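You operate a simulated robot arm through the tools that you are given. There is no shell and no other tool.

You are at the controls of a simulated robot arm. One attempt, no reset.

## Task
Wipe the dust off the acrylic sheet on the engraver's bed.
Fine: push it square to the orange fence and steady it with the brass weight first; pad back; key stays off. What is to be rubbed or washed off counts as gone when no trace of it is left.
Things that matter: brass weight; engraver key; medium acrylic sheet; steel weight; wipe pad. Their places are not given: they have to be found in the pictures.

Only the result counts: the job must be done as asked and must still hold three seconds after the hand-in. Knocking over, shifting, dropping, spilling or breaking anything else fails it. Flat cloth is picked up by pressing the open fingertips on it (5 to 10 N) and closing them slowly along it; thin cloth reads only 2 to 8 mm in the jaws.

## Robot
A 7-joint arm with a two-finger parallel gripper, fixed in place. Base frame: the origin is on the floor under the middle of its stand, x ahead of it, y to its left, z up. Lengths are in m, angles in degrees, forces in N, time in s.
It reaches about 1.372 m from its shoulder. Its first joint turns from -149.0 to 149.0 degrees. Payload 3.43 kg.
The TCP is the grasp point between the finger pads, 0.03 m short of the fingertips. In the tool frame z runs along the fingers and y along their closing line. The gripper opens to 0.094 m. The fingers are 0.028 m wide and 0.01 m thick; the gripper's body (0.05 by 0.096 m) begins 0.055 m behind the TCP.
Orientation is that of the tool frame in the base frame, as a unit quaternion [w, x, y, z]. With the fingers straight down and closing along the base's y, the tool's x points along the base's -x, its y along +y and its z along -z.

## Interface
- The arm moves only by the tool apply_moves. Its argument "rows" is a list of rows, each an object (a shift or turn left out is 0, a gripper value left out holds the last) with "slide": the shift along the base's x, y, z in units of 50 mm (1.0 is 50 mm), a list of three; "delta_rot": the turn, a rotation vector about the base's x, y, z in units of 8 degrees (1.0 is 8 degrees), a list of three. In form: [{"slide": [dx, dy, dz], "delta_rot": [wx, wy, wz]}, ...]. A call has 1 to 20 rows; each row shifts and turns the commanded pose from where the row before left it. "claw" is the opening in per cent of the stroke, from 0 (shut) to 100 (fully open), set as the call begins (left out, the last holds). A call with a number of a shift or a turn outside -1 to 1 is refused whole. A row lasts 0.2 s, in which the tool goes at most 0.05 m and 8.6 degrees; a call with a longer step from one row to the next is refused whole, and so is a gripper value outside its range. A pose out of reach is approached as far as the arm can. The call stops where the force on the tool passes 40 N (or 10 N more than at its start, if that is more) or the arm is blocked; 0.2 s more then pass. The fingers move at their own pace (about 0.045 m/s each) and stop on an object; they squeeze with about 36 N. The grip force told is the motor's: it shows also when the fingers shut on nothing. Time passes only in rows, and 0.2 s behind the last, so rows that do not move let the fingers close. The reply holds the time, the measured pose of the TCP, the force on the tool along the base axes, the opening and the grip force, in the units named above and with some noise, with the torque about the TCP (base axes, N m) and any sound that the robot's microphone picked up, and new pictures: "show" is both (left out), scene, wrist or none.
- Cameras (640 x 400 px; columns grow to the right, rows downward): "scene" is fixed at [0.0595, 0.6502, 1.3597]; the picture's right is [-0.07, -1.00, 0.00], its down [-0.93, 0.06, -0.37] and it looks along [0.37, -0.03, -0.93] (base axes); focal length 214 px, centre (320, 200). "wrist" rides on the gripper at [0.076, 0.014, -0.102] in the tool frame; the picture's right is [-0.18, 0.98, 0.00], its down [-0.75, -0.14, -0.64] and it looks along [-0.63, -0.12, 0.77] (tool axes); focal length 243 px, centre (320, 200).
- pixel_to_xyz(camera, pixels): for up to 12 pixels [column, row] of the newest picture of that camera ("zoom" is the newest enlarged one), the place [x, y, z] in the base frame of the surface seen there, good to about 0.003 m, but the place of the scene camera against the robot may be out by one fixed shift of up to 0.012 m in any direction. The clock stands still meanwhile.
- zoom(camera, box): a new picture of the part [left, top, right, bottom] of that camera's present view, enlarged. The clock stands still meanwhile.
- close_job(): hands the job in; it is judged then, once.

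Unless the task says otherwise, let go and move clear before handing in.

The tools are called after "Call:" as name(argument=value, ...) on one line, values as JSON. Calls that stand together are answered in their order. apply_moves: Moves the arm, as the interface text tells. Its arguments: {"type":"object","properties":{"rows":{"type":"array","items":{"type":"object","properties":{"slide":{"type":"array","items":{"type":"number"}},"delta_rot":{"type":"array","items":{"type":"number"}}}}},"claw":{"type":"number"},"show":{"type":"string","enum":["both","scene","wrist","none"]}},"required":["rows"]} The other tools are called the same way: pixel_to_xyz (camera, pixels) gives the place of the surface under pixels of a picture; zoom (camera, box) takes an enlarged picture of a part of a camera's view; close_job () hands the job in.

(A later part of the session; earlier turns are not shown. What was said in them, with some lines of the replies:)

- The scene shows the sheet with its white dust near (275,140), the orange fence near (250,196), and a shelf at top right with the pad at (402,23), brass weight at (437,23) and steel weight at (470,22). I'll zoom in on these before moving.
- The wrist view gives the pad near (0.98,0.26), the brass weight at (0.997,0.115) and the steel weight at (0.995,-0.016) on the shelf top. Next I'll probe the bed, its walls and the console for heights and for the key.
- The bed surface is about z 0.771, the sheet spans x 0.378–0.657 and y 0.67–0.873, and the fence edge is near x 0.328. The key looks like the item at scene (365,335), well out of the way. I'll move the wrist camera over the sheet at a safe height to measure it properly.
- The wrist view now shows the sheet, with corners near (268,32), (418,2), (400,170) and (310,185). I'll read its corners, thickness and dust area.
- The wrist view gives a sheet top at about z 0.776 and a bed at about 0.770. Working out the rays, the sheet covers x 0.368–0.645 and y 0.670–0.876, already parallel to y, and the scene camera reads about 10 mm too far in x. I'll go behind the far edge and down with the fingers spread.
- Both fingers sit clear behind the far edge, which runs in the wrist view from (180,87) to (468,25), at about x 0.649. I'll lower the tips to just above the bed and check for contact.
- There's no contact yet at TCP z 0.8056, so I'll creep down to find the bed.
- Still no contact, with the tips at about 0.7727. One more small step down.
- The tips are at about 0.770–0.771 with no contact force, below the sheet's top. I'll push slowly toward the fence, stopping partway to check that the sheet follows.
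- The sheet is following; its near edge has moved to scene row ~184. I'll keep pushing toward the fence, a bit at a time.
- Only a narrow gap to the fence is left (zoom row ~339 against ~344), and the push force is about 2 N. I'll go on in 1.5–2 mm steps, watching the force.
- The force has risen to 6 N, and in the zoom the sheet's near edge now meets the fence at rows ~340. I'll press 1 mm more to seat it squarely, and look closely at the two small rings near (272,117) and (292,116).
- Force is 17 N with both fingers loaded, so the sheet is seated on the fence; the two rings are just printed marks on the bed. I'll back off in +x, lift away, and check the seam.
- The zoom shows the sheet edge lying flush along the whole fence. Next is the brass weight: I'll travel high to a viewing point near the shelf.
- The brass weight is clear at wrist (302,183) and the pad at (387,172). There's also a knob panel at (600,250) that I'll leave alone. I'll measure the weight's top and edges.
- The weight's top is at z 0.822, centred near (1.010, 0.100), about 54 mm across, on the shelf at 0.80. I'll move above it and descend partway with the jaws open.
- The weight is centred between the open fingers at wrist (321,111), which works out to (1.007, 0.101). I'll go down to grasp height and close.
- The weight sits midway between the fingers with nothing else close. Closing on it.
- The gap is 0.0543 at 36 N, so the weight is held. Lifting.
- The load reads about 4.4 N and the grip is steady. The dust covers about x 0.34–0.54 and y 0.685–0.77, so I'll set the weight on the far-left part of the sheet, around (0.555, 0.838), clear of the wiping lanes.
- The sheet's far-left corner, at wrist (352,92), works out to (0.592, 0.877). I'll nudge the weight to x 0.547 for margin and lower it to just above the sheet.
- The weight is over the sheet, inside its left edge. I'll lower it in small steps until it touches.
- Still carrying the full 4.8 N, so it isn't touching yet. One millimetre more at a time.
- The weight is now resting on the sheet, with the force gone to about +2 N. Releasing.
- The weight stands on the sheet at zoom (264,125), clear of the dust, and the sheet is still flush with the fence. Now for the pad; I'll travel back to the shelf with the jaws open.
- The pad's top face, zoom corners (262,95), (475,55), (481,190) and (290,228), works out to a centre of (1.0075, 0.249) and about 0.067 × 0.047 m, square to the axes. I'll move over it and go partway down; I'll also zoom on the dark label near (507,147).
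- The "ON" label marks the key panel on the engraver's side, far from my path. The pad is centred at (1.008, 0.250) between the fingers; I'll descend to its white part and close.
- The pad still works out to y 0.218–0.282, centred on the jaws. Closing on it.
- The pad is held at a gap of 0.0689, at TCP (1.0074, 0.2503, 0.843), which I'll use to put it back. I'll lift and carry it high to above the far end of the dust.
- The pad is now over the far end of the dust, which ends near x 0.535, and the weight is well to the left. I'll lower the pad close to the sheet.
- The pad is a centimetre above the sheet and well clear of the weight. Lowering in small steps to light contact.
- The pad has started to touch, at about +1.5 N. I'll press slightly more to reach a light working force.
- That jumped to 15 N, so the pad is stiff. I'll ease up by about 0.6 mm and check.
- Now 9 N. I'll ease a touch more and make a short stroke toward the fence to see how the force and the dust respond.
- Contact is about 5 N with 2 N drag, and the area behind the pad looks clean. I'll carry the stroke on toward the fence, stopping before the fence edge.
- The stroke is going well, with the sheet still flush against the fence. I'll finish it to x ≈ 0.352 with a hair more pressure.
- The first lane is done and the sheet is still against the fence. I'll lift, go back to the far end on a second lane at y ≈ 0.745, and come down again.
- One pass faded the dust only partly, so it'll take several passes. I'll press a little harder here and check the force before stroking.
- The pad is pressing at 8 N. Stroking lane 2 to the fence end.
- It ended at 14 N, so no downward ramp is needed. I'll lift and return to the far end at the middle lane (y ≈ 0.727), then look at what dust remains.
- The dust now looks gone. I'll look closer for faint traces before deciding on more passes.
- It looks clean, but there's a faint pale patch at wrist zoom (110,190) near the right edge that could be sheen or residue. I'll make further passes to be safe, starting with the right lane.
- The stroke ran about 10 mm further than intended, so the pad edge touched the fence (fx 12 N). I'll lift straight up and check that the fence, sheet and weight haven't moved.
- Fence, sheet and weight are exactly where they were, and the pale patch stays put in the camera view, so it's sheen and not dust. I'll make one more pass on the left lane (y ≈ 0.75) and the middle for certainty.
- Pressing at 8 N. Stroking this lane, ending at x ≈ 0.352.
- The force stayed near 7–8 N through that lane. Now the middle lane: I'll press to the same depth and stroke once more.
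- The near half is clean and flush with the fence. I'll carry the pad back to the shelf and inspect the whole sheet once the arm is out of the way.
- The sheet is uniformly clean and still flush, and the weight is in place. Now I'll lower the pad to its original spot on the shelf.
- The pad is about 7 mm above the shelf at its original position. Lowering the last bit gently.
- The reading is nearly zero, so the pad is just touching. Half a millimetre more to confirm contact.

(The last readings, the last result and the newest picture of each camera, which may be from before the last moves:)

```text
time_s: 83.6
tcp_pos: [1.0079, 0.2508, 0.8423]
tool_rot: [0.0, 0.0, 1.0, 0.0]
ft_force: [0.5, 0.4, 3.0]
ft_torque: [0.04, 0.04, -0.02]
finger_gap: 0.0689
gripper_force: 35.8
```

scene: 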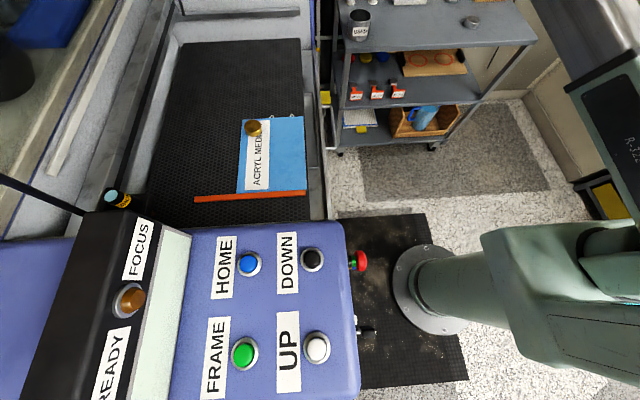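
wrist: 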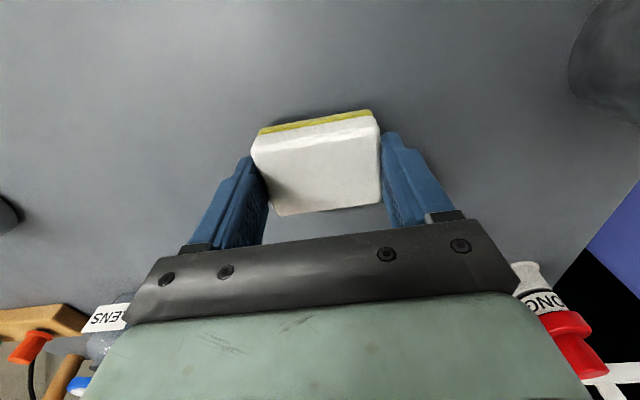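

Now there's clear contact (+3 N). Opening the jaws and rising straight up.

Call:
apply_moves(rows=[{"slide": [0, 0, 0]}, {"slide": [0, 0, 0]}, {"slide": [0, 0, 0]}, {"slide": [0, 0, 0]}, {"slide": [0, 0, 0.2]}, {"slide": [0, 0, 0.5]}, {"slide": [0, 0, 0.8]}, {"slide": [0, 0, 0.9]}, {"slide": [0, 0, 0.9]}, {"slide": [0, 0, 0.9]}], claw=100, show="both")

Call:
zoom(camera="scene", box=[330, 0, 530, 110])

```text
time_s: 85.8
tcp_pos: [1.0079, 0.2524, 1.0522]
tool_rot: [0.0, 0.0, 1.0, 0.0]
ft_force: [0.0, 0.6, 0.1]
ft_torque: [-0.01, 0.01, 0.01]
finger_gap: 0.0939
gripper_force: 0.0
```

scene: 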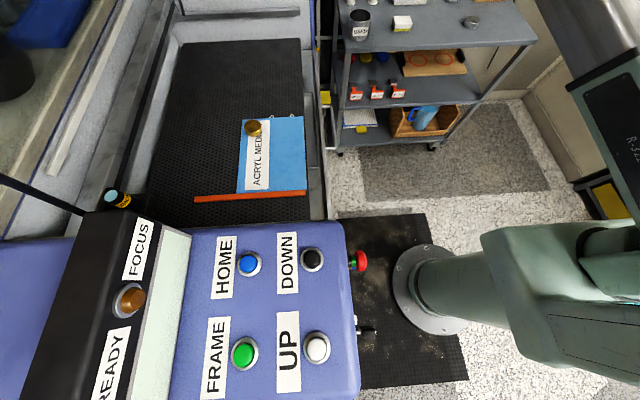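
wrist: 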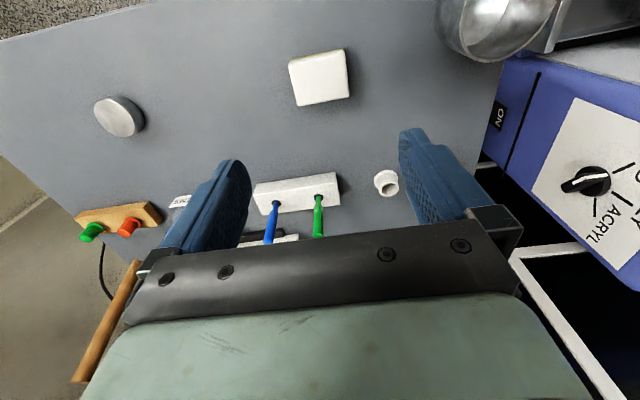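

```text
3.20 times, centred on (430, 55) of scene
```

zoom: 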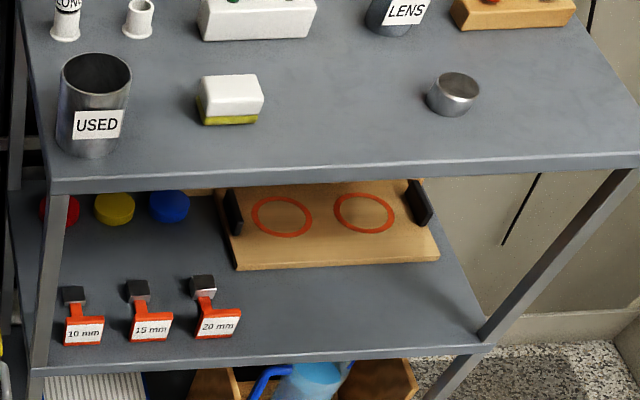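

The pad stands back in its place at scene (402,23), upright, and nothing else on the shelf has moved. Before handing in, I'll take one close wrist-camera look at the sheet for any faint dust.

Call:
apply_moves(rows=[{"slide": [-0.735, 0.597, 0]}, {"slide": [-0.735, 0.597, 0]}, {"slide": [-0.735, 0.597, 0]}, {"slide": [-0.735, 0.597, 0]}, {"slide": [-0.735, 0.597, 0]}, {"slide": [-0.735, 0.597, 0]}, {"slide": [-0.735, 0.597, 0]}, {"slide": [-0.735, 0.597, 0]}, {"slide": [-0.735, 0.597, 0]}, {"slide": [-0.735, 0.597, 0]}, {"slide": [-0.735, 0.597, 0]}, {"slide": [-0.735, 0.597, 0]}, {"slide": [-0.735, 0.597, 0]}, {"slide": [-0.735, 0.597, 0]}, {"slide": [-0.735, 0.597, 0]}, {"slide": [-0.735, 0.597, 0]}], show="both")

Call:
zoom(camera="wrist", box=[250, 0, 430, 112])

Call:
zoom(camera="wrist", box=[260, 80, 420, 180])

```text
time_s: 89.2
tcp_pos: [0.4187, 0.7283, 1.0526]
tool_rot: [0.0, 0.002, 1.0, 0.0]
ft_force: [-0.5, -0.3, -0.3]
ft_torque: [0.04, 0.02, 0.0]
finger_gap: 0.0938
gripper_force: 0.1
```

scene: 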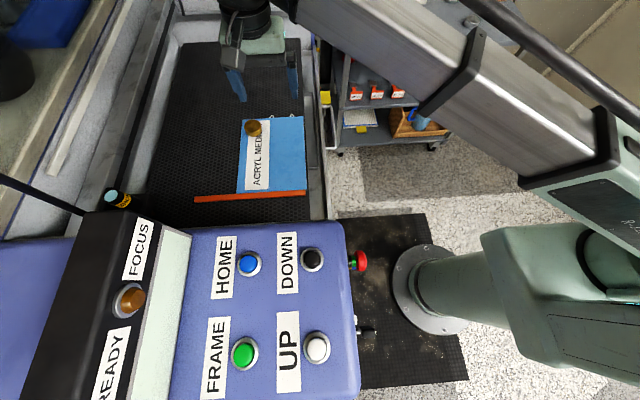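
wrist: 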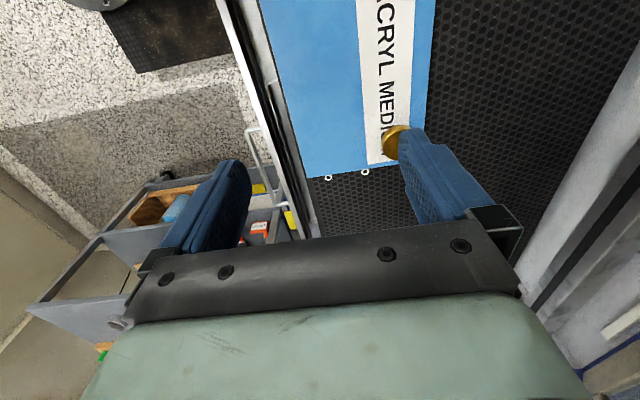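

```text
3.56 times, centred on (340, 56) of wrist
```

zoom: 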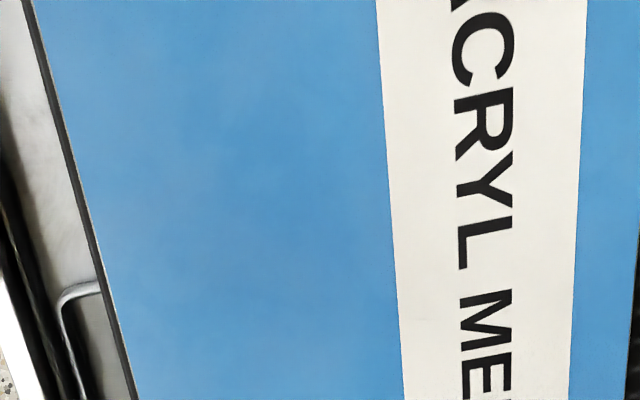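

```text
4.00 times, centred on (340, 130) of wrist
```

zoom: 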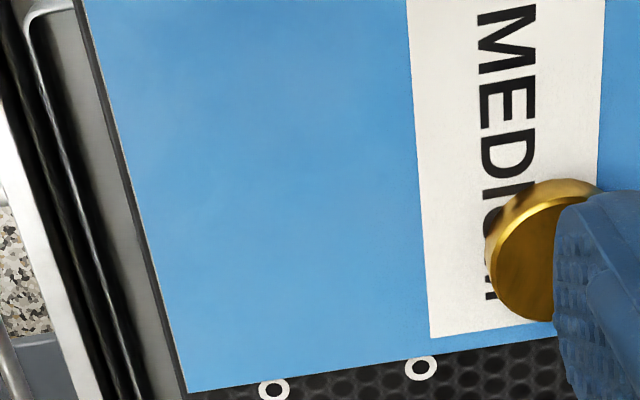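

The sheet looks clean. There are very faint tonal variations at zoom 2 (150,110), so I'll magnify those spots to be sure they're just shading.

Call:
zoom(camera="wrist", box=[275, 70, 365, 126])

Call:
zoom(camera="wrist", box=[262, 0, 362, 62])

Call:
zoom(camera="scene", box=[268, 140, 308, 180])

```text
7.11 times, centred on (320, 98) of wrist
```

zoom: 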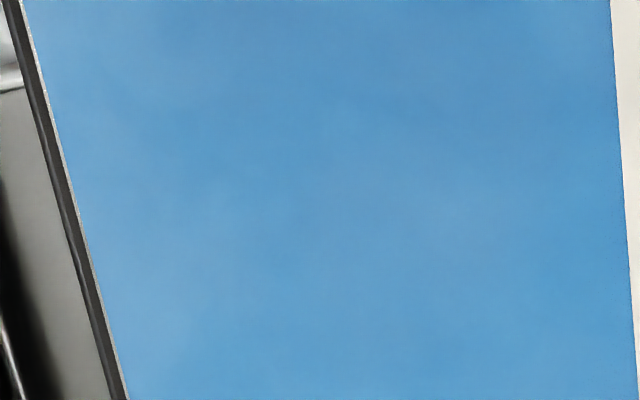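

```text
6.40 times, centred on (312, 31) of wrist
```

zoom: 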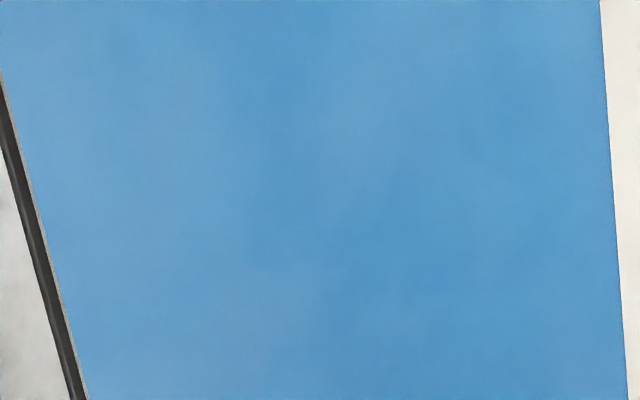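

```text
10.00 times, centred on (288, 160) of scene
```

zoom: 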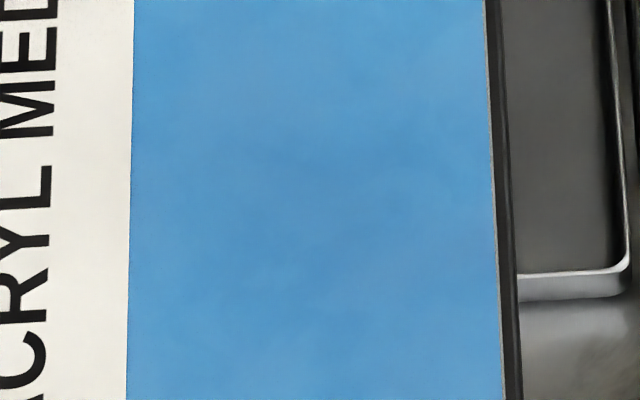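

Those patches are extremely faint. I'll compare with parts of the sheet that never had dust: the strip left of the label and the far end.

Call:
zoom(camera="wrist", box=[395, 20, 445, 52])

Call:
zoom(camera="wrist", box=[295, 130, 375, 180])

Call:
zoom(camera="wrist", box=[310, 80, 360, 112])

Call:
zoom(camera="wrist", box=[280, 20, 330, 52])

```text
12.50 times, centred on (420, 36) of wrist
```

zoom: 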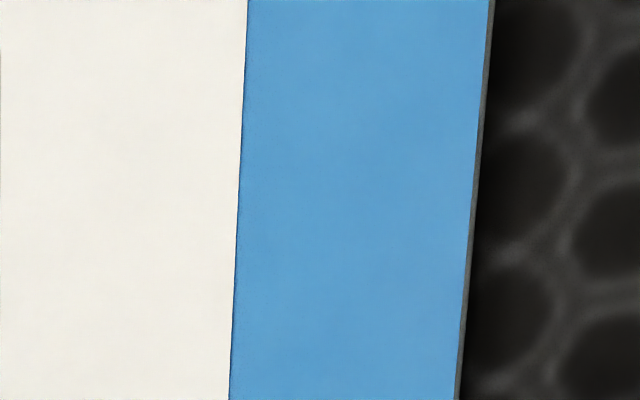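

```text
8.00 times, centred on (335, 155) of wrist
```

zoom: 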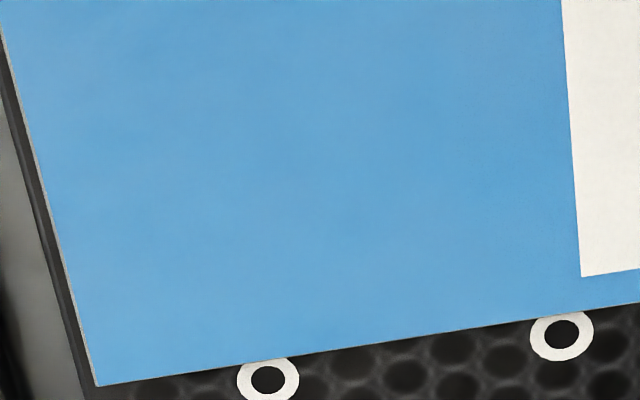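

```text
12.50 times, centred on (335, 96) of wrist
```

zoom: 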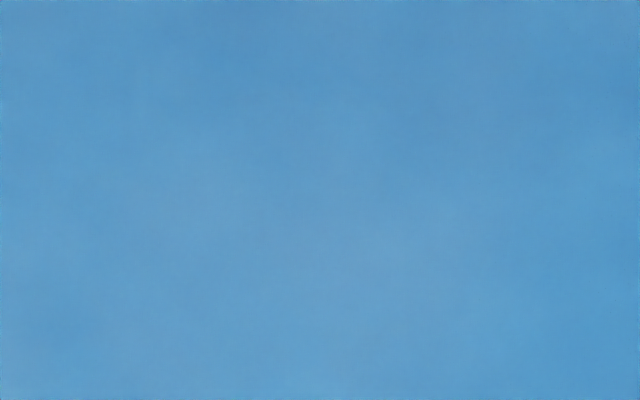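

```text
12.50 times, centred on (305, 36) of wrist
```

zoom: 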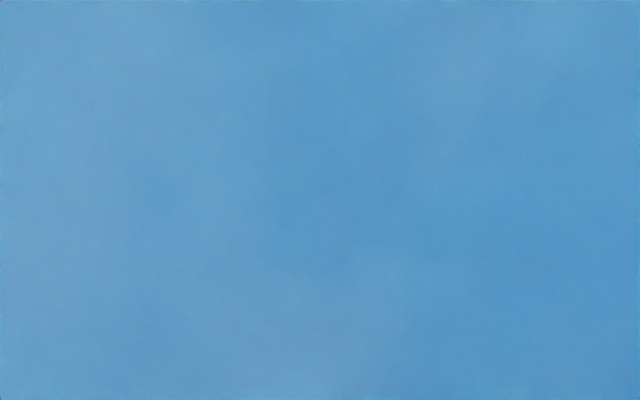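

The once-dusty area still shows slight greyish mottling that the never-dusted area doesn't, so a trace may remain. I'll fetch the pad again and do more passes at good pressure.

Call:
apply_moves(rows=[{"slide": [0.735, -0.597, 0]}, {"slide": [0.735, -0.597, 0]}, {"slide": [0.735, -0.597, 0]}, {"slide": [0.735, -0.597, 0]}, {"slide": [0.735, -0.597, 0]}, {"slide": [0.735, -0.597, 0]}, {"slide": [0.735, -0.597, 0]}, {"slide": [0.735, -0.597, 0]}, {"slide": [0.735, -0.597, 0]}, {"slide": [0.735, -0.597, 0]}, {"slide": [0.735, -0.597, 0]}, {"slide": [0.735, -0.597, 0]}, {"slide": [0.735, -0.597, 0]}, {"slide": [0.735, -0.597, 0]}, {"slide": [0.735, -0.597, 0]}, {"slide": [0.735, -0.597, 0]}, {"slide": [0, 0, -0.9]}, {"slide": [0, 0, -0.9]}, {"slide": [0, 0, -0.9]}], claw=100, show="wrist")

```text
time_s: 93.2
tcp_pos: [1.0089, 0.2494, 0.9155]
tool_rot: [0.0, 0.0, 1.0, 0.0]
ft_force: [0.6, -0.1, -0.6]
ft_torque: [-0.01, 0.0, -0.03]
finger_gap: 0.094
gripper_force: 0.0
```

wrist: 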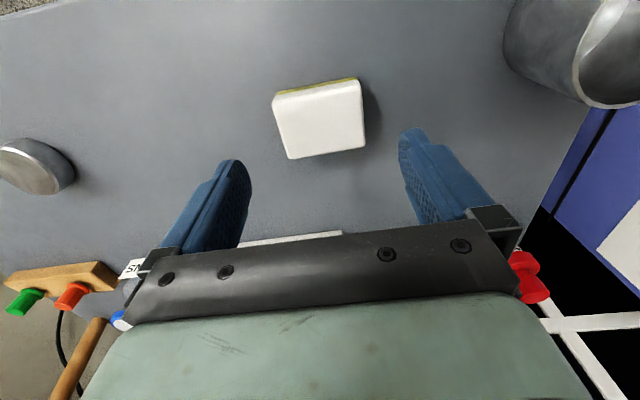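

The pad appears at nearly the same pixels as originally, corners (272,96) to (365,147), so it was returned accurately. Descending and gripping it again.

Call:
apply_moves(rows=[{"slide": [0, 0, -0.6]}, {"slide": [0, 0, -0.5]}, {"slide": [0, 0, -0.3]}, {"slide": [0, 0, -0.06]}], claw=100, show="none")

Call:
apply_moves(rows=[{"slide": [0, 0, 0]}, {"slide": [0, 0, 0]}, {"slide": [0, 0, 0]}, {"slide": [0, 0, 0]}], claw=0, show="wrist")

```text
time_s: 94.2
tcp_pos: [1.0075, 0.2501, 0.8429]
tool_rot: [0.0, 0.0, 1.0, 0.0]
ft_force: [0.4, 0.1, -0.2]
ft_torque: [0.04, -0.02, 0.03]
finger_gap: 0.0942
gripper_force: 0.2
```

```text
time_s: 95.2
tcp_pos: [1.0076, 0.25, 0.8431]
tool_rot: [0.0, 0.0, 1.0, 0.0]
ft_force: [0.1, -0.4, -0.2]
ft_torque: [0.02, 0.01, 0.01]
finger_gap: 0.0688
gripper_force: 36.5
```

wrist: 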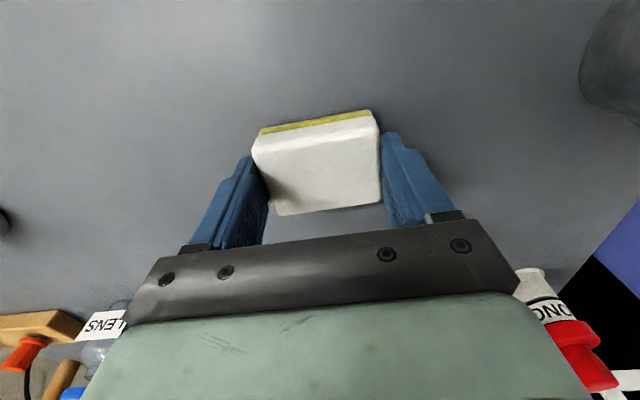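

The pad is gripped again at 0.0688. Lifting and carrying it along the same path as before to the far end of the right lane.

Call:
apply_moves(rows=[{"slide": [0, 0, 0.3]}, {"slide": [0, 0, 0.6]}, {"slide": [0, 0, 0.9]}, {"slide": [0, 0, 0.9]}, {"slide": [0, 0, 0.9]}, {"slide": [0, 0, 0.4]}], show="none")

Call:
apply_moves(rows=[{"slide": [-0.616, 0.611, 0]}, {"slide": [-0.616, 0.611, 0]}, {"slide": [-0.616, 0.611, 0]}, {"slide": [-0.616, 0.611, 0]}, {"slide": [-0.616, 0.611, 0]}, {"slide": [-0.616, 0.611, 0]}, {"slide": [-0.616, 0.611, 0]}, {"slide": [-0.616, 0.611, 0]}, {"slide": [-0.616, 0.611, 0]}, {"slide": [-0.616, 0.611, 0]}, {"slide": [-0.616, 0.611, 0]}, {"slide": [-0.616, 0.611, 0]}, {"slide": [-0.616, 0.611, 0]}, {"slide": [-0.616, 0.611, 0]}, {"slide": [-0.616, 0.611, 0]}], show="both")

```text
time_s: 96.6
tcp_pos: [1.0071, 0.2532, 1.0442]
tool_rot: [0.0, 0.0, 1.0, 0.0]
ft_force: [0.4, -0.1, 0.3]
ft_torque: [-0.02, -0.01, -0.03]
finger_gap: 0.0688
gripper_force: 36.2
```

```text
time_s: 99.8
tcp_pos: [0.5447, 0.7103, 1.0419]
tool_rot: [0.0, 0.0, 1.0, -0.001]
ft_force: [-0.4, -0.8, -1.1]
ft_torque: [0.02, 0.01, 0.02]
finger_gap: 0.069
gripper_force: 36.2
```

scene: 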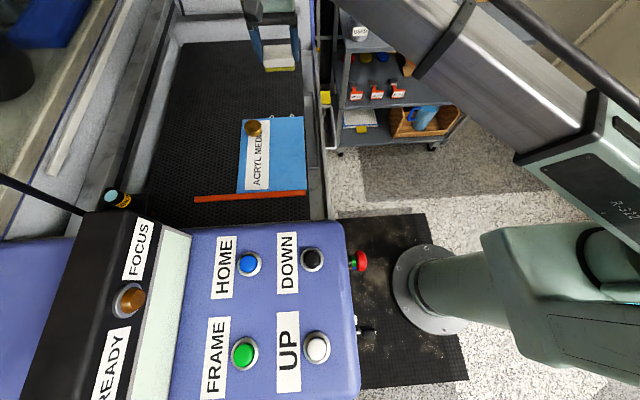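
wrist: 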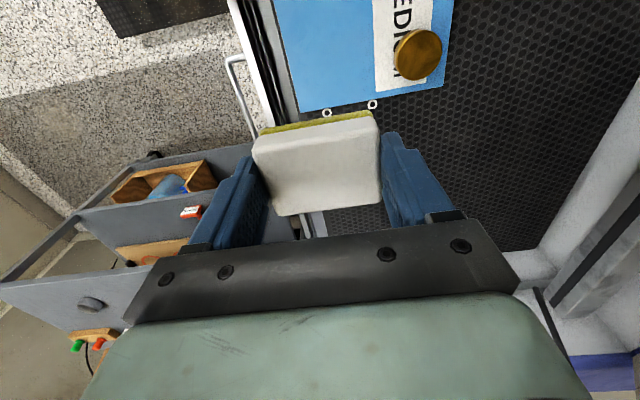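

Everything looks unchanged. Lowering to just above the sheet, then pressing gently.

Call:
apply_moves(rows=[{"slide": [0, -0.04, -0.9]}, {"slide": [0, 0, -0.9]}, {"slide": [0, 0, -0.9]}, {"slide": [0, 0, -0.9]}, {"slide": [0, 0, -0.5]}, {"slide": [0, 0, -0.3]}, {"slide": [0, 0, -0.04]}], show="none")

Call:
apply_moves(rows=[{"slide": [0, 0, -0.02]}, {"slide": [0, 0, 0]}], show="none")

```text
time_s: 101.4
tcp_pos: [0.5462, 0.7076, 0.8218]
tool_rot: [0.0, 0.0, 1.0, 0.0]
ft_force: [0.2, 0.3, 0.2]
ft_torque: [0.0, 0.0, 0.01]
finger_gap: 0.0688
gripper_force: 36.6
```

```text
time_s: 102.0
tcp_pos: [0.5456, 0.7077, 0.8208]
tool_rot: [0.001, 0.0, 1.0, 0.0]
ft_force: [-0.3, -0.8, -0.7]
ft_torque: [0.01, -0.02, -0.02]
finger_gap: 0.069
gripper_force: 35.9
```

Call:
apply_moves(rows=[{"slide": [0, 0, -0.03]}, {"slide": [0, 0, 0]}], show="none")

```text
time_s: 102.6
tcp_pos: [0.5463, 0.7088, 0.8209]
tool_rot: [-0.001, 0.0, 1.0, 0.0]
ft_force: [0.8, 0.4, 0.3]
ft_torque: [-0.02, 0.02, -0.03]
finger_gap: 0.0688
gripper_force: 36.0
```

Call:
apply_moves(rows=[{"slide": [0, 0, -0.02]}, {"slide": [0, 0, 0]}], show="none")

```text
time_s: 103.2
tcp_pos: [0.5459, 0.7086, 0.8188]
tool_rot: [0.0, 0.0, 1.0, 0.0]
ft_force: [1.3, -0.1, 5.3]
ft_torque: [-0.06, -0.01, 0.01]
finger_gap: 0.0688
gripper_force: 35.5
```

Contact is at 5 N. I'll press slightly more, stroke the right lane, lift, and return to the far end at y ≈ 0.728.

Call:
apply_moves(rows=[{"slide": [0, 0, -0.006]}, {"slide": [-0.296, 0, 0]}, {"slide": [-0.296, 0, 0]}, {"slide": [-0.296, 0, 0]}, {"slide": [-0.296, 0, 0]}, {"slide": [-0.296, 0, 0]}, {"slide": [-0.296, 0, 0]}, {"slide": [-0.296, 0, 0]}, {"slide": [-0.296, 0, 0]}, {"slide": [-0.296, 0, 0]}, {"slide": [-0.296, 0, 0]}, {"slide": [-0.296, 0, 0]}, {"slide": [-0.296, 0, 0]}, {"slide": [-0.296, 0, 0]}], show="none")

Call:
apply_moves(rows=[{"slide": [0, 0, 0.6]}, {"slide": [0.77, 0.08, 0]}, {"slide": [0.77, 0.08, 0]}, {"slide": [0.77, 0.08, 0]}, {"slide": [0.77, 0.08, 0]}, {"slide": [0.77, 0.08, 0]}, {"slide": [0, 0, -0.4]}, {"slide": [0, 0, -0.16]}, {"slide": [0, 0, -0.03]}, {"slide": [0, 0, -0.01]}], show="none")

```text
time_s: 106.2
tcp_pos: [0.3528, 0.7074, 0.8179]
tool_rot: [0.0, 0.0, 1.0, 0.0]
ft_force: [6.9, -0.9, 15.3]
ft_torque: [-0.03, -0.24, 0.06]
finger_gap: 0.069
gripper_force: 36.1
```

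```text
time_s: 108.4
tcp_pos: [0.5465, 0.7274, 0.818]
tool_rot: [0.001, 0.0, 1.0, 0.0]
ft_force: [1.7, -0.3, 5.9]
ft_torque: [-0.01, 0.04, 0.0]
finger_gap: 0.0688
gripper_force: 36.2
```

The pressure is 6–15 N along the lane, which is fine. Middle lane stroke next, then return on the left lane (y ≈ 0.748).

Call:
apply_moves(rows=[{"slide": [0, 0, -0.002]}, {"slide": [-0.296, 0, 0]}, {"slide": [-0.296, 0, 0]}, {"slide": [-0.296, 0, 0]}, {"slide": [-0.296, 0, 0]}, {"slide": [-0.296, 0, 0]}, {"slide": [-0.296, 0, 0]}, {"slide": [-0.296, 0, 0]}, {"slide": [-0.296, 0, 0]}, {"slide": [-0.296, 0, 0]}, {"slide": [-0.296, 0, 0]}, {"slide": [-0.296, 0, 0]}, {"slide": [-0.296, 0, 0]}, {"slide": [-0.296, 0, 0]}], show="none")

Call:
apply_moves(rows=[{"slide": [0, 0, 0.6]}, {"slide": [0.77, 0.08, 0]}, {"slide": [0.77, 0.08, 0]}, {"slide": [0.77, 0.08, 0]}, {"slide": [0.77, 0.08, 0]}, {"slide": [0.77, 0.08, 0]}, {"slide": [0, 0, -0.4]}, {"slide": [0, 0, -0.16]}, {"slide": [0, 0, -0.03]}, {"slide": [0, 0, -0.008]}], show="both")

```text
time_s: 111.4
tcp_pos: [0.3545, 0.7272, 0.8181]
tool_rot: [0.0, 0.0, 1.0, -0.001]
ft_force: [5.9, -0.3, 15.9]
ft_torque: [0.01, -0.24, 0.06]
finger_gap: 0.0689
gripper_force: 36.0
```

```text
time_s: 113.6
tcp_pos: [0.5459, 0.7464, 0.8184]
tool_rot: [0.0, 0.0, 1.0, 0.0]
ft_force: [1.6, -0.3, 9.0]
ft_torque: [-0.05, 0.08, -0.02]
finger_gap: 0.069
gripper_force: 37.3
```

scene: 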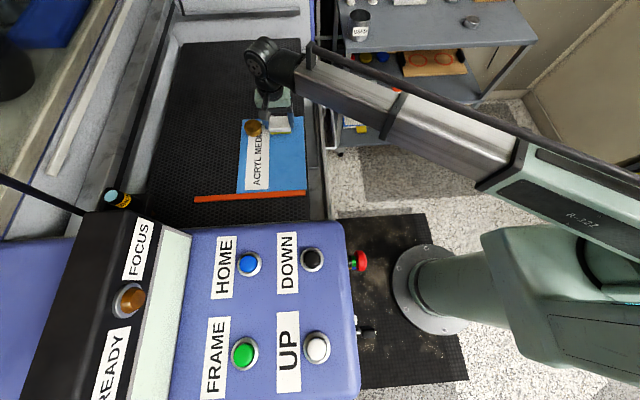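
wrist: 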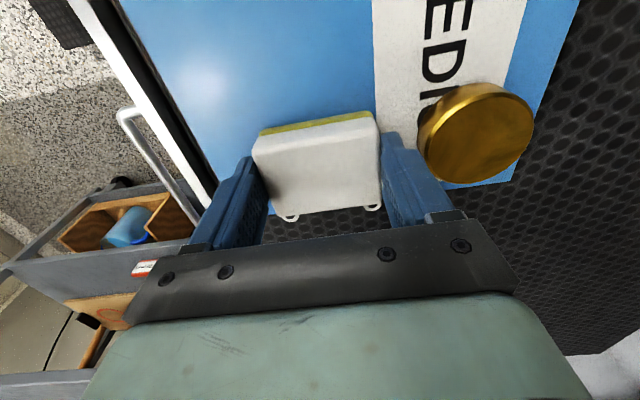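

The reflection at wrist (200,80) is now sharper and glossier than before, so these extra passes did remove a remaining film. Stroking the left lane now.

Call:
apply_moves(rows=[{"slide": [-0.296, 0, 0]}, {"slide": [-0.296, 0, 0]}, {"slide": [-0.296, 0, 0]}, {"slide": [-0.296, 0, 0]}, {"slide": [-0.296, 0, 0]}, {"slide": [-0.296, 0, 0]}, {"slide": [-0.296, 0, 0]}, {"slide": [-0.296, 0, 0]}, {"slide": [-0.296, 0, 0]}, {"slide": [-0.296, 0, 0]}, {"slide": [-0.296, 0, 0]}, {"slide": [-0.296, 0, 0]}, {"slide": [-0.296, 0, 0]}], show="none")

Call:
apply_moves(rows=[{"slide": [0, 0, 0.6]}, {"slide": [0.77, -0.16, 0]}, {"slide": [0.77, -0.16, 0]}, {"slide": [0.77, -0.16, 0]}, {"slide": [0.77, -0.16, 0]}, {"slide": [0.77, -0.16, 0]}, {"slide": [0, 0, -0.4]}, {"slide": [0, 0, -0.16]}, {"slide": [0, 0, -0.03]}, {"slide": [0, 0, -0.008]}], show="none")

```text
time_s: 116.4
tcp_pos: [0.3534, 0.7472, 0.8185]
tool_rot: [-0.001, 0.0, 1.0, 0.0]
ft_force: [3.5, 0.0, 5.7]
ft_torque: [0.03, -0.07, 0.0]
finger_gap: 0.0691
gripper_force: 35.7
```

```text
time_s: 118.6
tcp_pos: [0.5465, 0.708, 0.8178]
tool_rot: [0.0, 0.0, 1.0, 0.0]
ft_force: [-1.5, -2.7, 6.3]
ft_torque: [-0.05, 0.11, 0.03]
finger_gap: 0.069
gripper_force: 35.8
```

Second round of the right lane: pressure is 6 N at the start, then I'll return on the middle-left lane.

Call:
apply_moves(rows=[{"slide": [-0.296, 0, -0.002]}, {"slide": [-0.296, 0, 0]}, {"slide": [-0.296, 0, 0]}, {"slide": [-0.296, 0, 0]}, {"slide": [-0.296, 0, 0]}, {"slide": [-0.296, 0, 0]}, {"slide": [-0.296, 0, 0]}, {"slide": [-0.296, 0, 0]}, {"slide": [-0.296, 0, 0]}, {"slide": [-0.296, 0, 0]}, {"slide": [-0.296, 0, 0]}, {"slide": [-0.296, 0, 0]}, {"slide": [-0.296, 0, 0]}], show="none")

Call:
apply_moves(rows=[{"slide": [0, 0, 0.6]}, {"slide": [0.77, 0.14, 0]}, {"slide": [0.77, 0.14, 0]}, {"slide": [0.77, 0.14, 0]}, {"slide": [0.77, 0.14, 0]}, {"slide": [0.77, 0.14, 0]}, {"slide": [0, 0, -0.4]}, {"slide": [0, 0, -0.16]}, {"slide": [0, 0, -0.03]}, {"slide": [0, 0, -0.008]}], show="none")

```text
time_s: 121.4
tcp_pos: [0.3528, 0.7072, 0.8177]
tool_rot: [0.0, 0.0, 1.0, 0.0]
ft_force: [4.5, -0.8, 9.9]
ft_torque: [0.07, -0.16, 0.04]
finger_gap: 0.0687
gripper_force: 35.9
```

```text
time_s: 123.6
tcp_pos: [0.5471, 0.7443, 0.8185]
tool_rot: [0.0, -0.001, 1.0, 0.0]
ft_force: [-0.4, 0.8, 1.7]
ft_torque: [-0.01, 0.04, 0.0]
finger_gap: 0.0691
gripper_force: 36.5
```

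Contact is light here (1.7 N), so I'll add a little pressure and stroke this lane, then raise the pad and inspect.

Call:
apply_moves(rows=[{"slide": [0, 0, -0.008]}, {"slide": [-0.296, 0, 0]}, {"slide": [-0.296, 0, 0]}, {"slide": [-0.296, 0, 0]}, {"slide": [-0.296, 0, 0]}, {"slide": [-0.296, 0, 0]}, {"slide": [-0.296, 0, 0]}, {"slide": [-0.296, 0, 0]}, {"slide": [-0.296, 0, 0]}, {"slide": [-0.296, 0, 0]}, {"slide": [-0.296, 0, 0]}, {"slide": [-0.296, 0, 0]}, {"slide": [-0.296, 0, 0]}, {"slide": [-0.296, 0, 0]}], show="none")

Call:
apply_moves(rows=[{"slide": [0, 0, 0.5]}, {"slide": [0, 0, 0.9]}, {"slide": [0, 0, 0.9]}, {"slide": [0, 0, 0.9]}, {"slide": [0, 0, 0.9]}, {"slide": [0, 0, 0.4]}], show="both")

Call:
zoom(camera="wrist", box=[270, 20, 390, 120])

Call:
zoom(camera="scene", box=[268, 145, 308, 195])

```text
time_s: 126.6
tcp_pos: [0.355, 0.7424, 0.8185]
tool_rot: [0.0, 0.0, 1.0, 0.001]
ft_force: [3.2, 0.3, 5.2]
ft_torque: [0.06, -0.09, 0.04]
finger_gap: 0.0688
gripper_force: 36.2
```

```text
time_s: 128.0
tcp_pos: [0.3547, 0.7426, 1.0439]
tool_rot: [-0.001, 0.0, 1.0, -0.001]
ft_force: [-0.6, 0.1, -0.1]
ft_torque: [0.0, 0.03, 0.0]
finger_gap: 0.0689
gripper_force: 36.2
```

scene: 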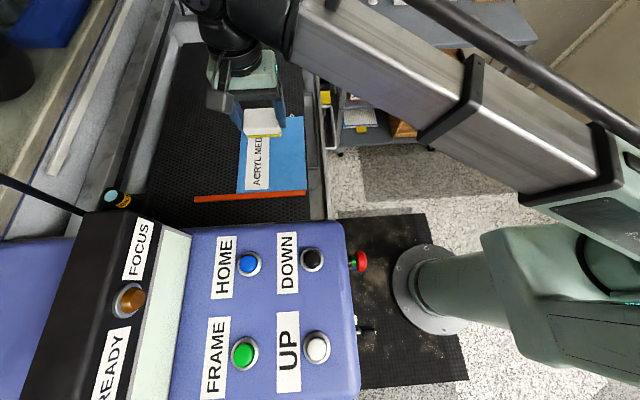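
wrist: 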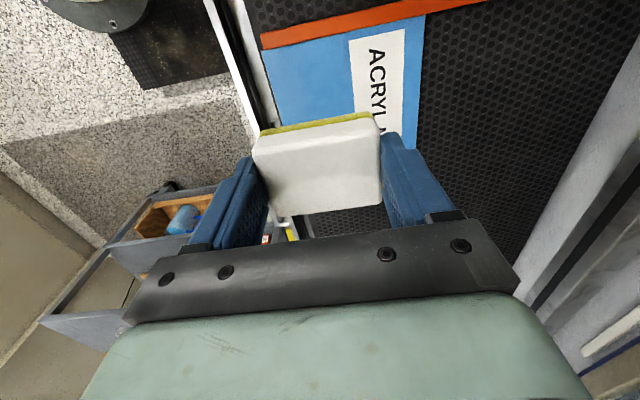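

```text
4.00 times, centred on (330, 70) of wrist
```

zoom: 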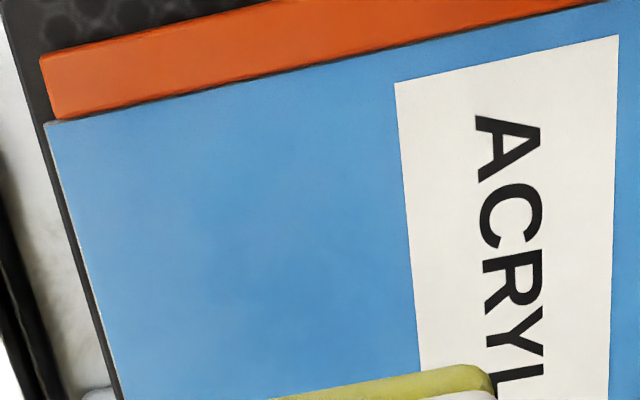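

```text
8.00 times, centred on (288, 170) of scene
```

zoom: 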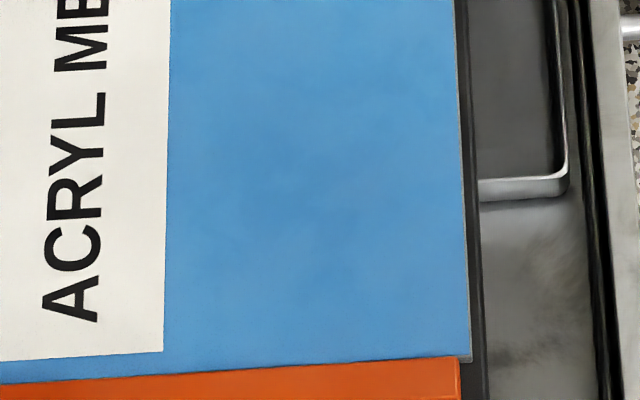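

It looks clean here. I'll go to the same viewpoint as the last inspection to compare the same spots directly.

Call:
apply_moves(rows=[{"slide": [0.64, -0.14, 0.09]}, {"slide": [0.64, -0.14, 0.09]}], show="wrist")

Call:
zoom(camera="wrist", box=[275, 54, 365, 110])

Call:
zoom(camera="wrist", box=[262, 0, 362, 62])

```text
time_s: 128.6
tcp_pos: [0.4193, 0.729, 1.0519]
tool_rot: [0.001, 0.0, 1.0, 0.0]
ft_force: [-0.1, 0.1, 0.0]
ft_torque: [0.01, 0.0, 0.0]
finger_gap: 0.0687
gripper_force: 36.2
```

wrist: 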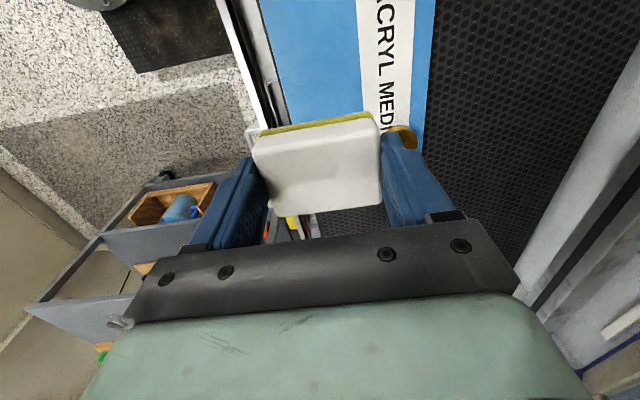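

```text
7.11 times, centred on (320, 82) of wrist
```

zoom: 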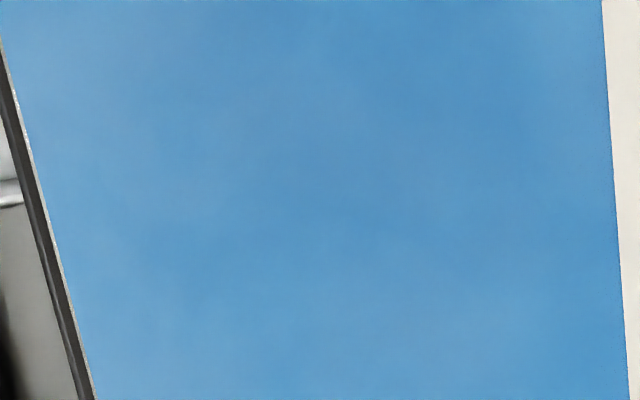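

```text
6.40 times, centred on (312, 31) of wrist
```

zoom: 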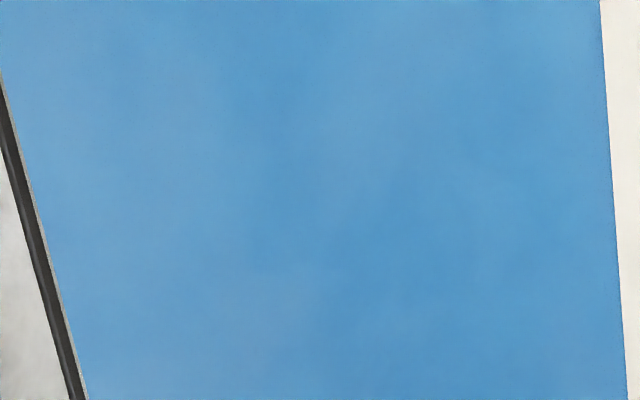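

The same spots look identical after five more passes, so that tint belongs to the surface or rendering and isn't dust; the sheet is clean. Carrying the pad back to its place.

Call:
apply_moves(rows=[{"slide": [0.735, -0.598, -0.01]}, {"slide": [0.735, -0.598, -0.01]}, {"slide": [0.735, -0.598, -0.01]}, {"slide": [0.735, -0.598, -0.01]}, {"slide": [0.735, -0.598, -0.01]}, {"slide": [0.735, -0.598, -0.01]}, {"slide": [0.735, -0.598, -0.01]}, {"slide": [0.735, -0.598, -0.01]}, {"slide": [0.735, -0.598, -0.01]}, {"slide": [0.735, -0.598, -0.01]}, {"slide": [0.735, -0.598, -0.01]}, {"slide": [0.735, -0.598, -0.01]}, {"slide": [0.735, -0.598, -0.01]}, {"slide": [0.735, -0.598, -0.01]}, {"slide": [0.735, -0.598, -0.01]}, {"slide": [0.735, -0.598, -0.01]}], show="both")

Call:
zoom(camera="scene", box=[220, 105, 320, 205])

```text
time_s: 132.0
tcp_pos: [1.006, 0.2514, 1.0431]
tool_rot: [0.0, 0.0, 1.0, 0.0]
ft_force: [-0.8, 1.1, -0.1]
ft_torque: [-0.01, -0.02, -0.02]
finger_gap: 0.0689
gripper_force: 35.6
```

scene: 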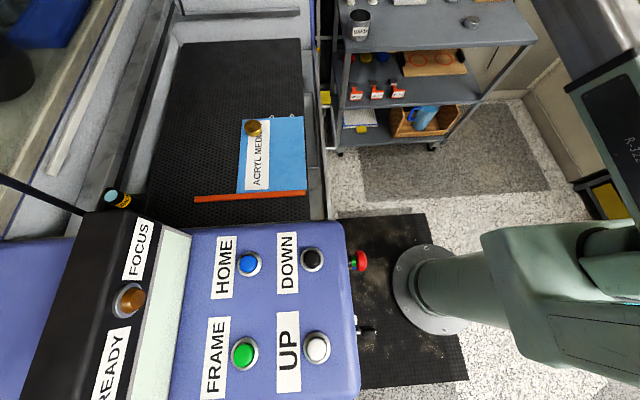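
wrist: 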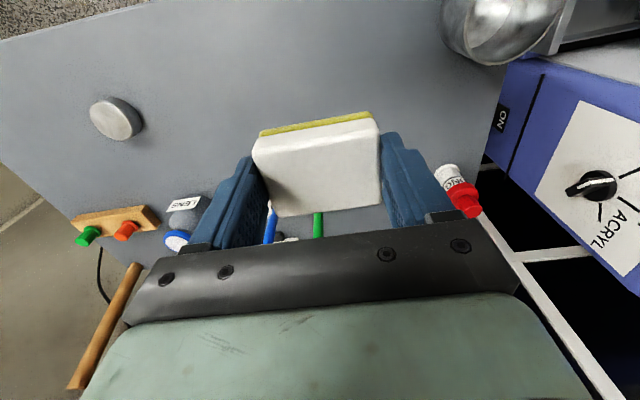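

```text
4.00 times, centred on (270, 155) of scene
```

zoom: 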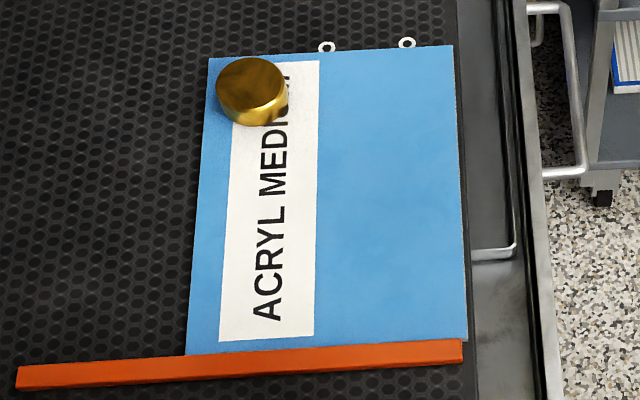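

The sheet is clean, flush and weighted. Lowering the pad over its original spot.

Call:
apply_moves(rows=[{"slide": [0.02, 0, -0.9]}, {"slide": [0, 0, -0.9]}, {"slide": [0, 0, -0.9]}, {"slide": [0, 0, -0.7]}, {"slide": [0, 0, -0.36]}, {"slide": [0, 0, -0.12]}, {"slide": [0, 0, -0.06]}], show="none")

Call:
apply_moves(rows=[{"slide": [0, 0, -0.02]}, {"slide": [0, 0, 0]}], show="none")

```text
time_s: 133.6
tcp_pos: [1.0077, 0.2513, 0.8457]
tool_rot: [0.0, -0.001, 1.0, 0.0]
ft_force: [-0.2, -0.3, -0.9]
ft_torque: [0.01, 0.02, 0.0]
finger_gap: 0.0689
gripper_force: 35.6
```

```text
time_s: 134.2
tcp_pos: [1.0074, 0.2503, 0.8457]
tool_rot: [0.0, 0.0, 1.0, 0.001]
ft_force: [-0.6, -0.3, -0.4]
ft_torque: [0.02, 0.0, -0.02]
finger_gap: 0.0687
gripper_force: 35.9
```

Call:
apply_moves(rows=[{"slide": [0, 0, -0.02]}, {"slide": [0, 0, 0]}], show="none")

```text
time_s: 134.8
tcp_pos: [1.0078, 0.2499, 0.8433]
tool_rot: [0.0, 0.0, 1.0, -0.001]
ft_force: [0.4, -0.5, -0.4]
ft_torque: [0.03, 0.01, 0.01]
finger_gap: 0.0687
gripper_force: 36.3
```

Call:
apply_moves(rows=[{"slide": [0, 0, -0.015]}, {"slide": [0, 0, 0]}], show="none")

```text
time_s: 135.4
tcp_pos: [1.0083, 0.2505, 0.8437]
tool_rot: [0.0, -0.001, 1.0, 0.0]
ft_force: [0.1, -0.4, -1.2]
ft_torque: [0.02, 0.01, 0.01]
finger_gap: 0.0689
gripper_force: 36.7
```

Call:
apply_moves(rows=[{"slide": [0, 0, -0.015]}, {"slide": [0, 0, 0]}], show="none")

```text
time_s: 136.0
tcp_pos: [1.0067, 0.2517, 0.8434]
tool_rot: [0.0, 0.0, 1.0, 0.0]
ft_force: [-0.7, 0.3, -0.5]
ft_torque: [-0.01, -0.04, -0.02]
finger_gap: 0.0691
gripper_force: 36.1
```

Call:
apply_moves(rows=[{"slide": [0, 0, -0.015]}, {"slide": [0, 0, 0]}], show="none")

```text
time_s: 136.6
tcp_pos: [1.0071, 0.2503, 0.842]
tool_rot: [0.0, 0.0, 1.0, 0.001]
ft_force: [0.4, -1.0, 0.7]
ft_torque: [0.01, 0.03, -0.02]
finger_gap: 0.0686
gripper_force: 36.2
```

The load has lifted off (fz +0.7), so the pad is resting on the shelf. Opening and rising.

Call:
apply_moves(rows=[{"slide": [0, 0, -0.005]}, {"slide": [0, 0, 0]}, {"slide": [0, 0, 0]}, {"slide": [0, 0, 0]}, {"slide": [0, 0, 0]}, {"slide": [0, 0, 0.2]}, {"slide": [0, 0, 0.5]}, {"slide": [0, 0, 0.8]}, {"slide": [0, 0, 0.9]}, {"slide": [0, 0, 0.9]}, {"slide": [0, 0, 0.9]}], claw=100, show="both")

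Call:
zoom(camera="scene", box=[330, 0, 530, 110])

```text
time_s: 139.0
tcp_pos: [1.0069, 0.2508, 1.0537]
tool_rot: [0.0, 0.0, 1.0, 0.0]
ft_force: [0.8, -0.5, 0.0]
ft_torque: [0.0, -0.03, -0.05]
finger_gap: 0.0938
gripper_force: 0.0
```

scene: 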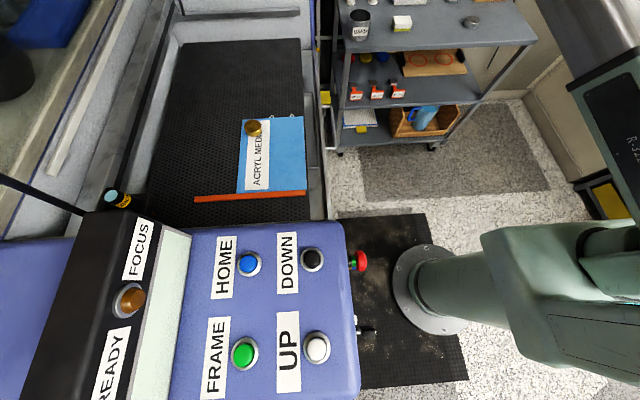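
wrist: 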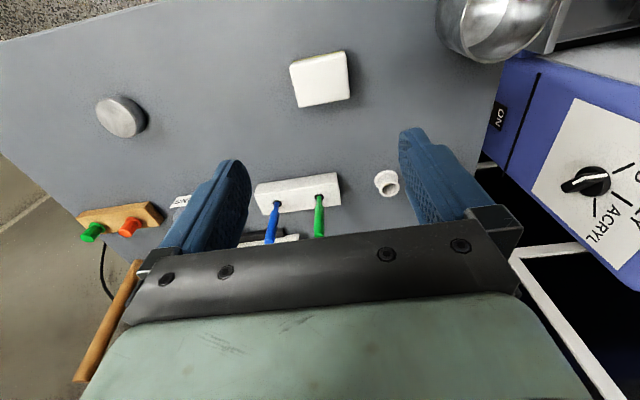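

```text
3.20 times, centred on (430, 55) of scene
```

zoom: 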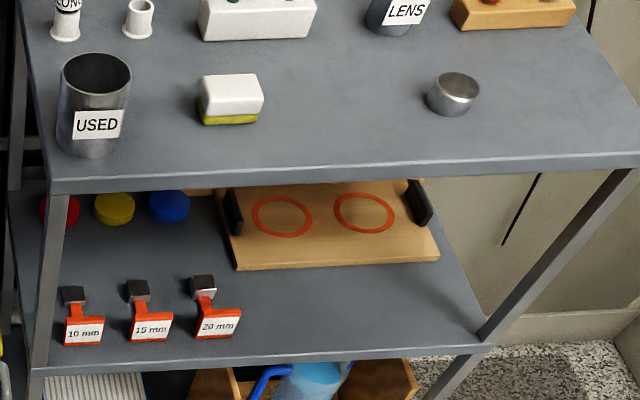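

The pad is back upright in its original spot at scene (402,23), with the shelf items unmoved. The sheet is clean and flush to the fence with the brass weight on it, and I never touched the key. The gripper is open and clear, so I'm handing in.

Call:
close_job()

```text
The job is handed in.
```

The acrylic sheet is wiped clean, and the job is handed in; no verdict has come back yet.

- **Sheet:** I pushed it square to the orange fence. It stayed flush there through all the wiping.
- **Brass weight:** It was set on the far-left part of the sheet before any wiping and is still there.
- **Dust:** None showed by the end, after ten passes with the pad. A very faint tint remained where the dust had been. It looked the same before and after the last five passes, so I took it to be shading, not dust.
- **Pad:** It is back in its original spot on the shelf, to within a couple of millimetres.
- **Key:** I never touched it.

On one wiping stroke I ran about 10 mm too far and the pad's edge pressed against the fence at about 12 N. The fence, sheet and weight had not moved when I checked.
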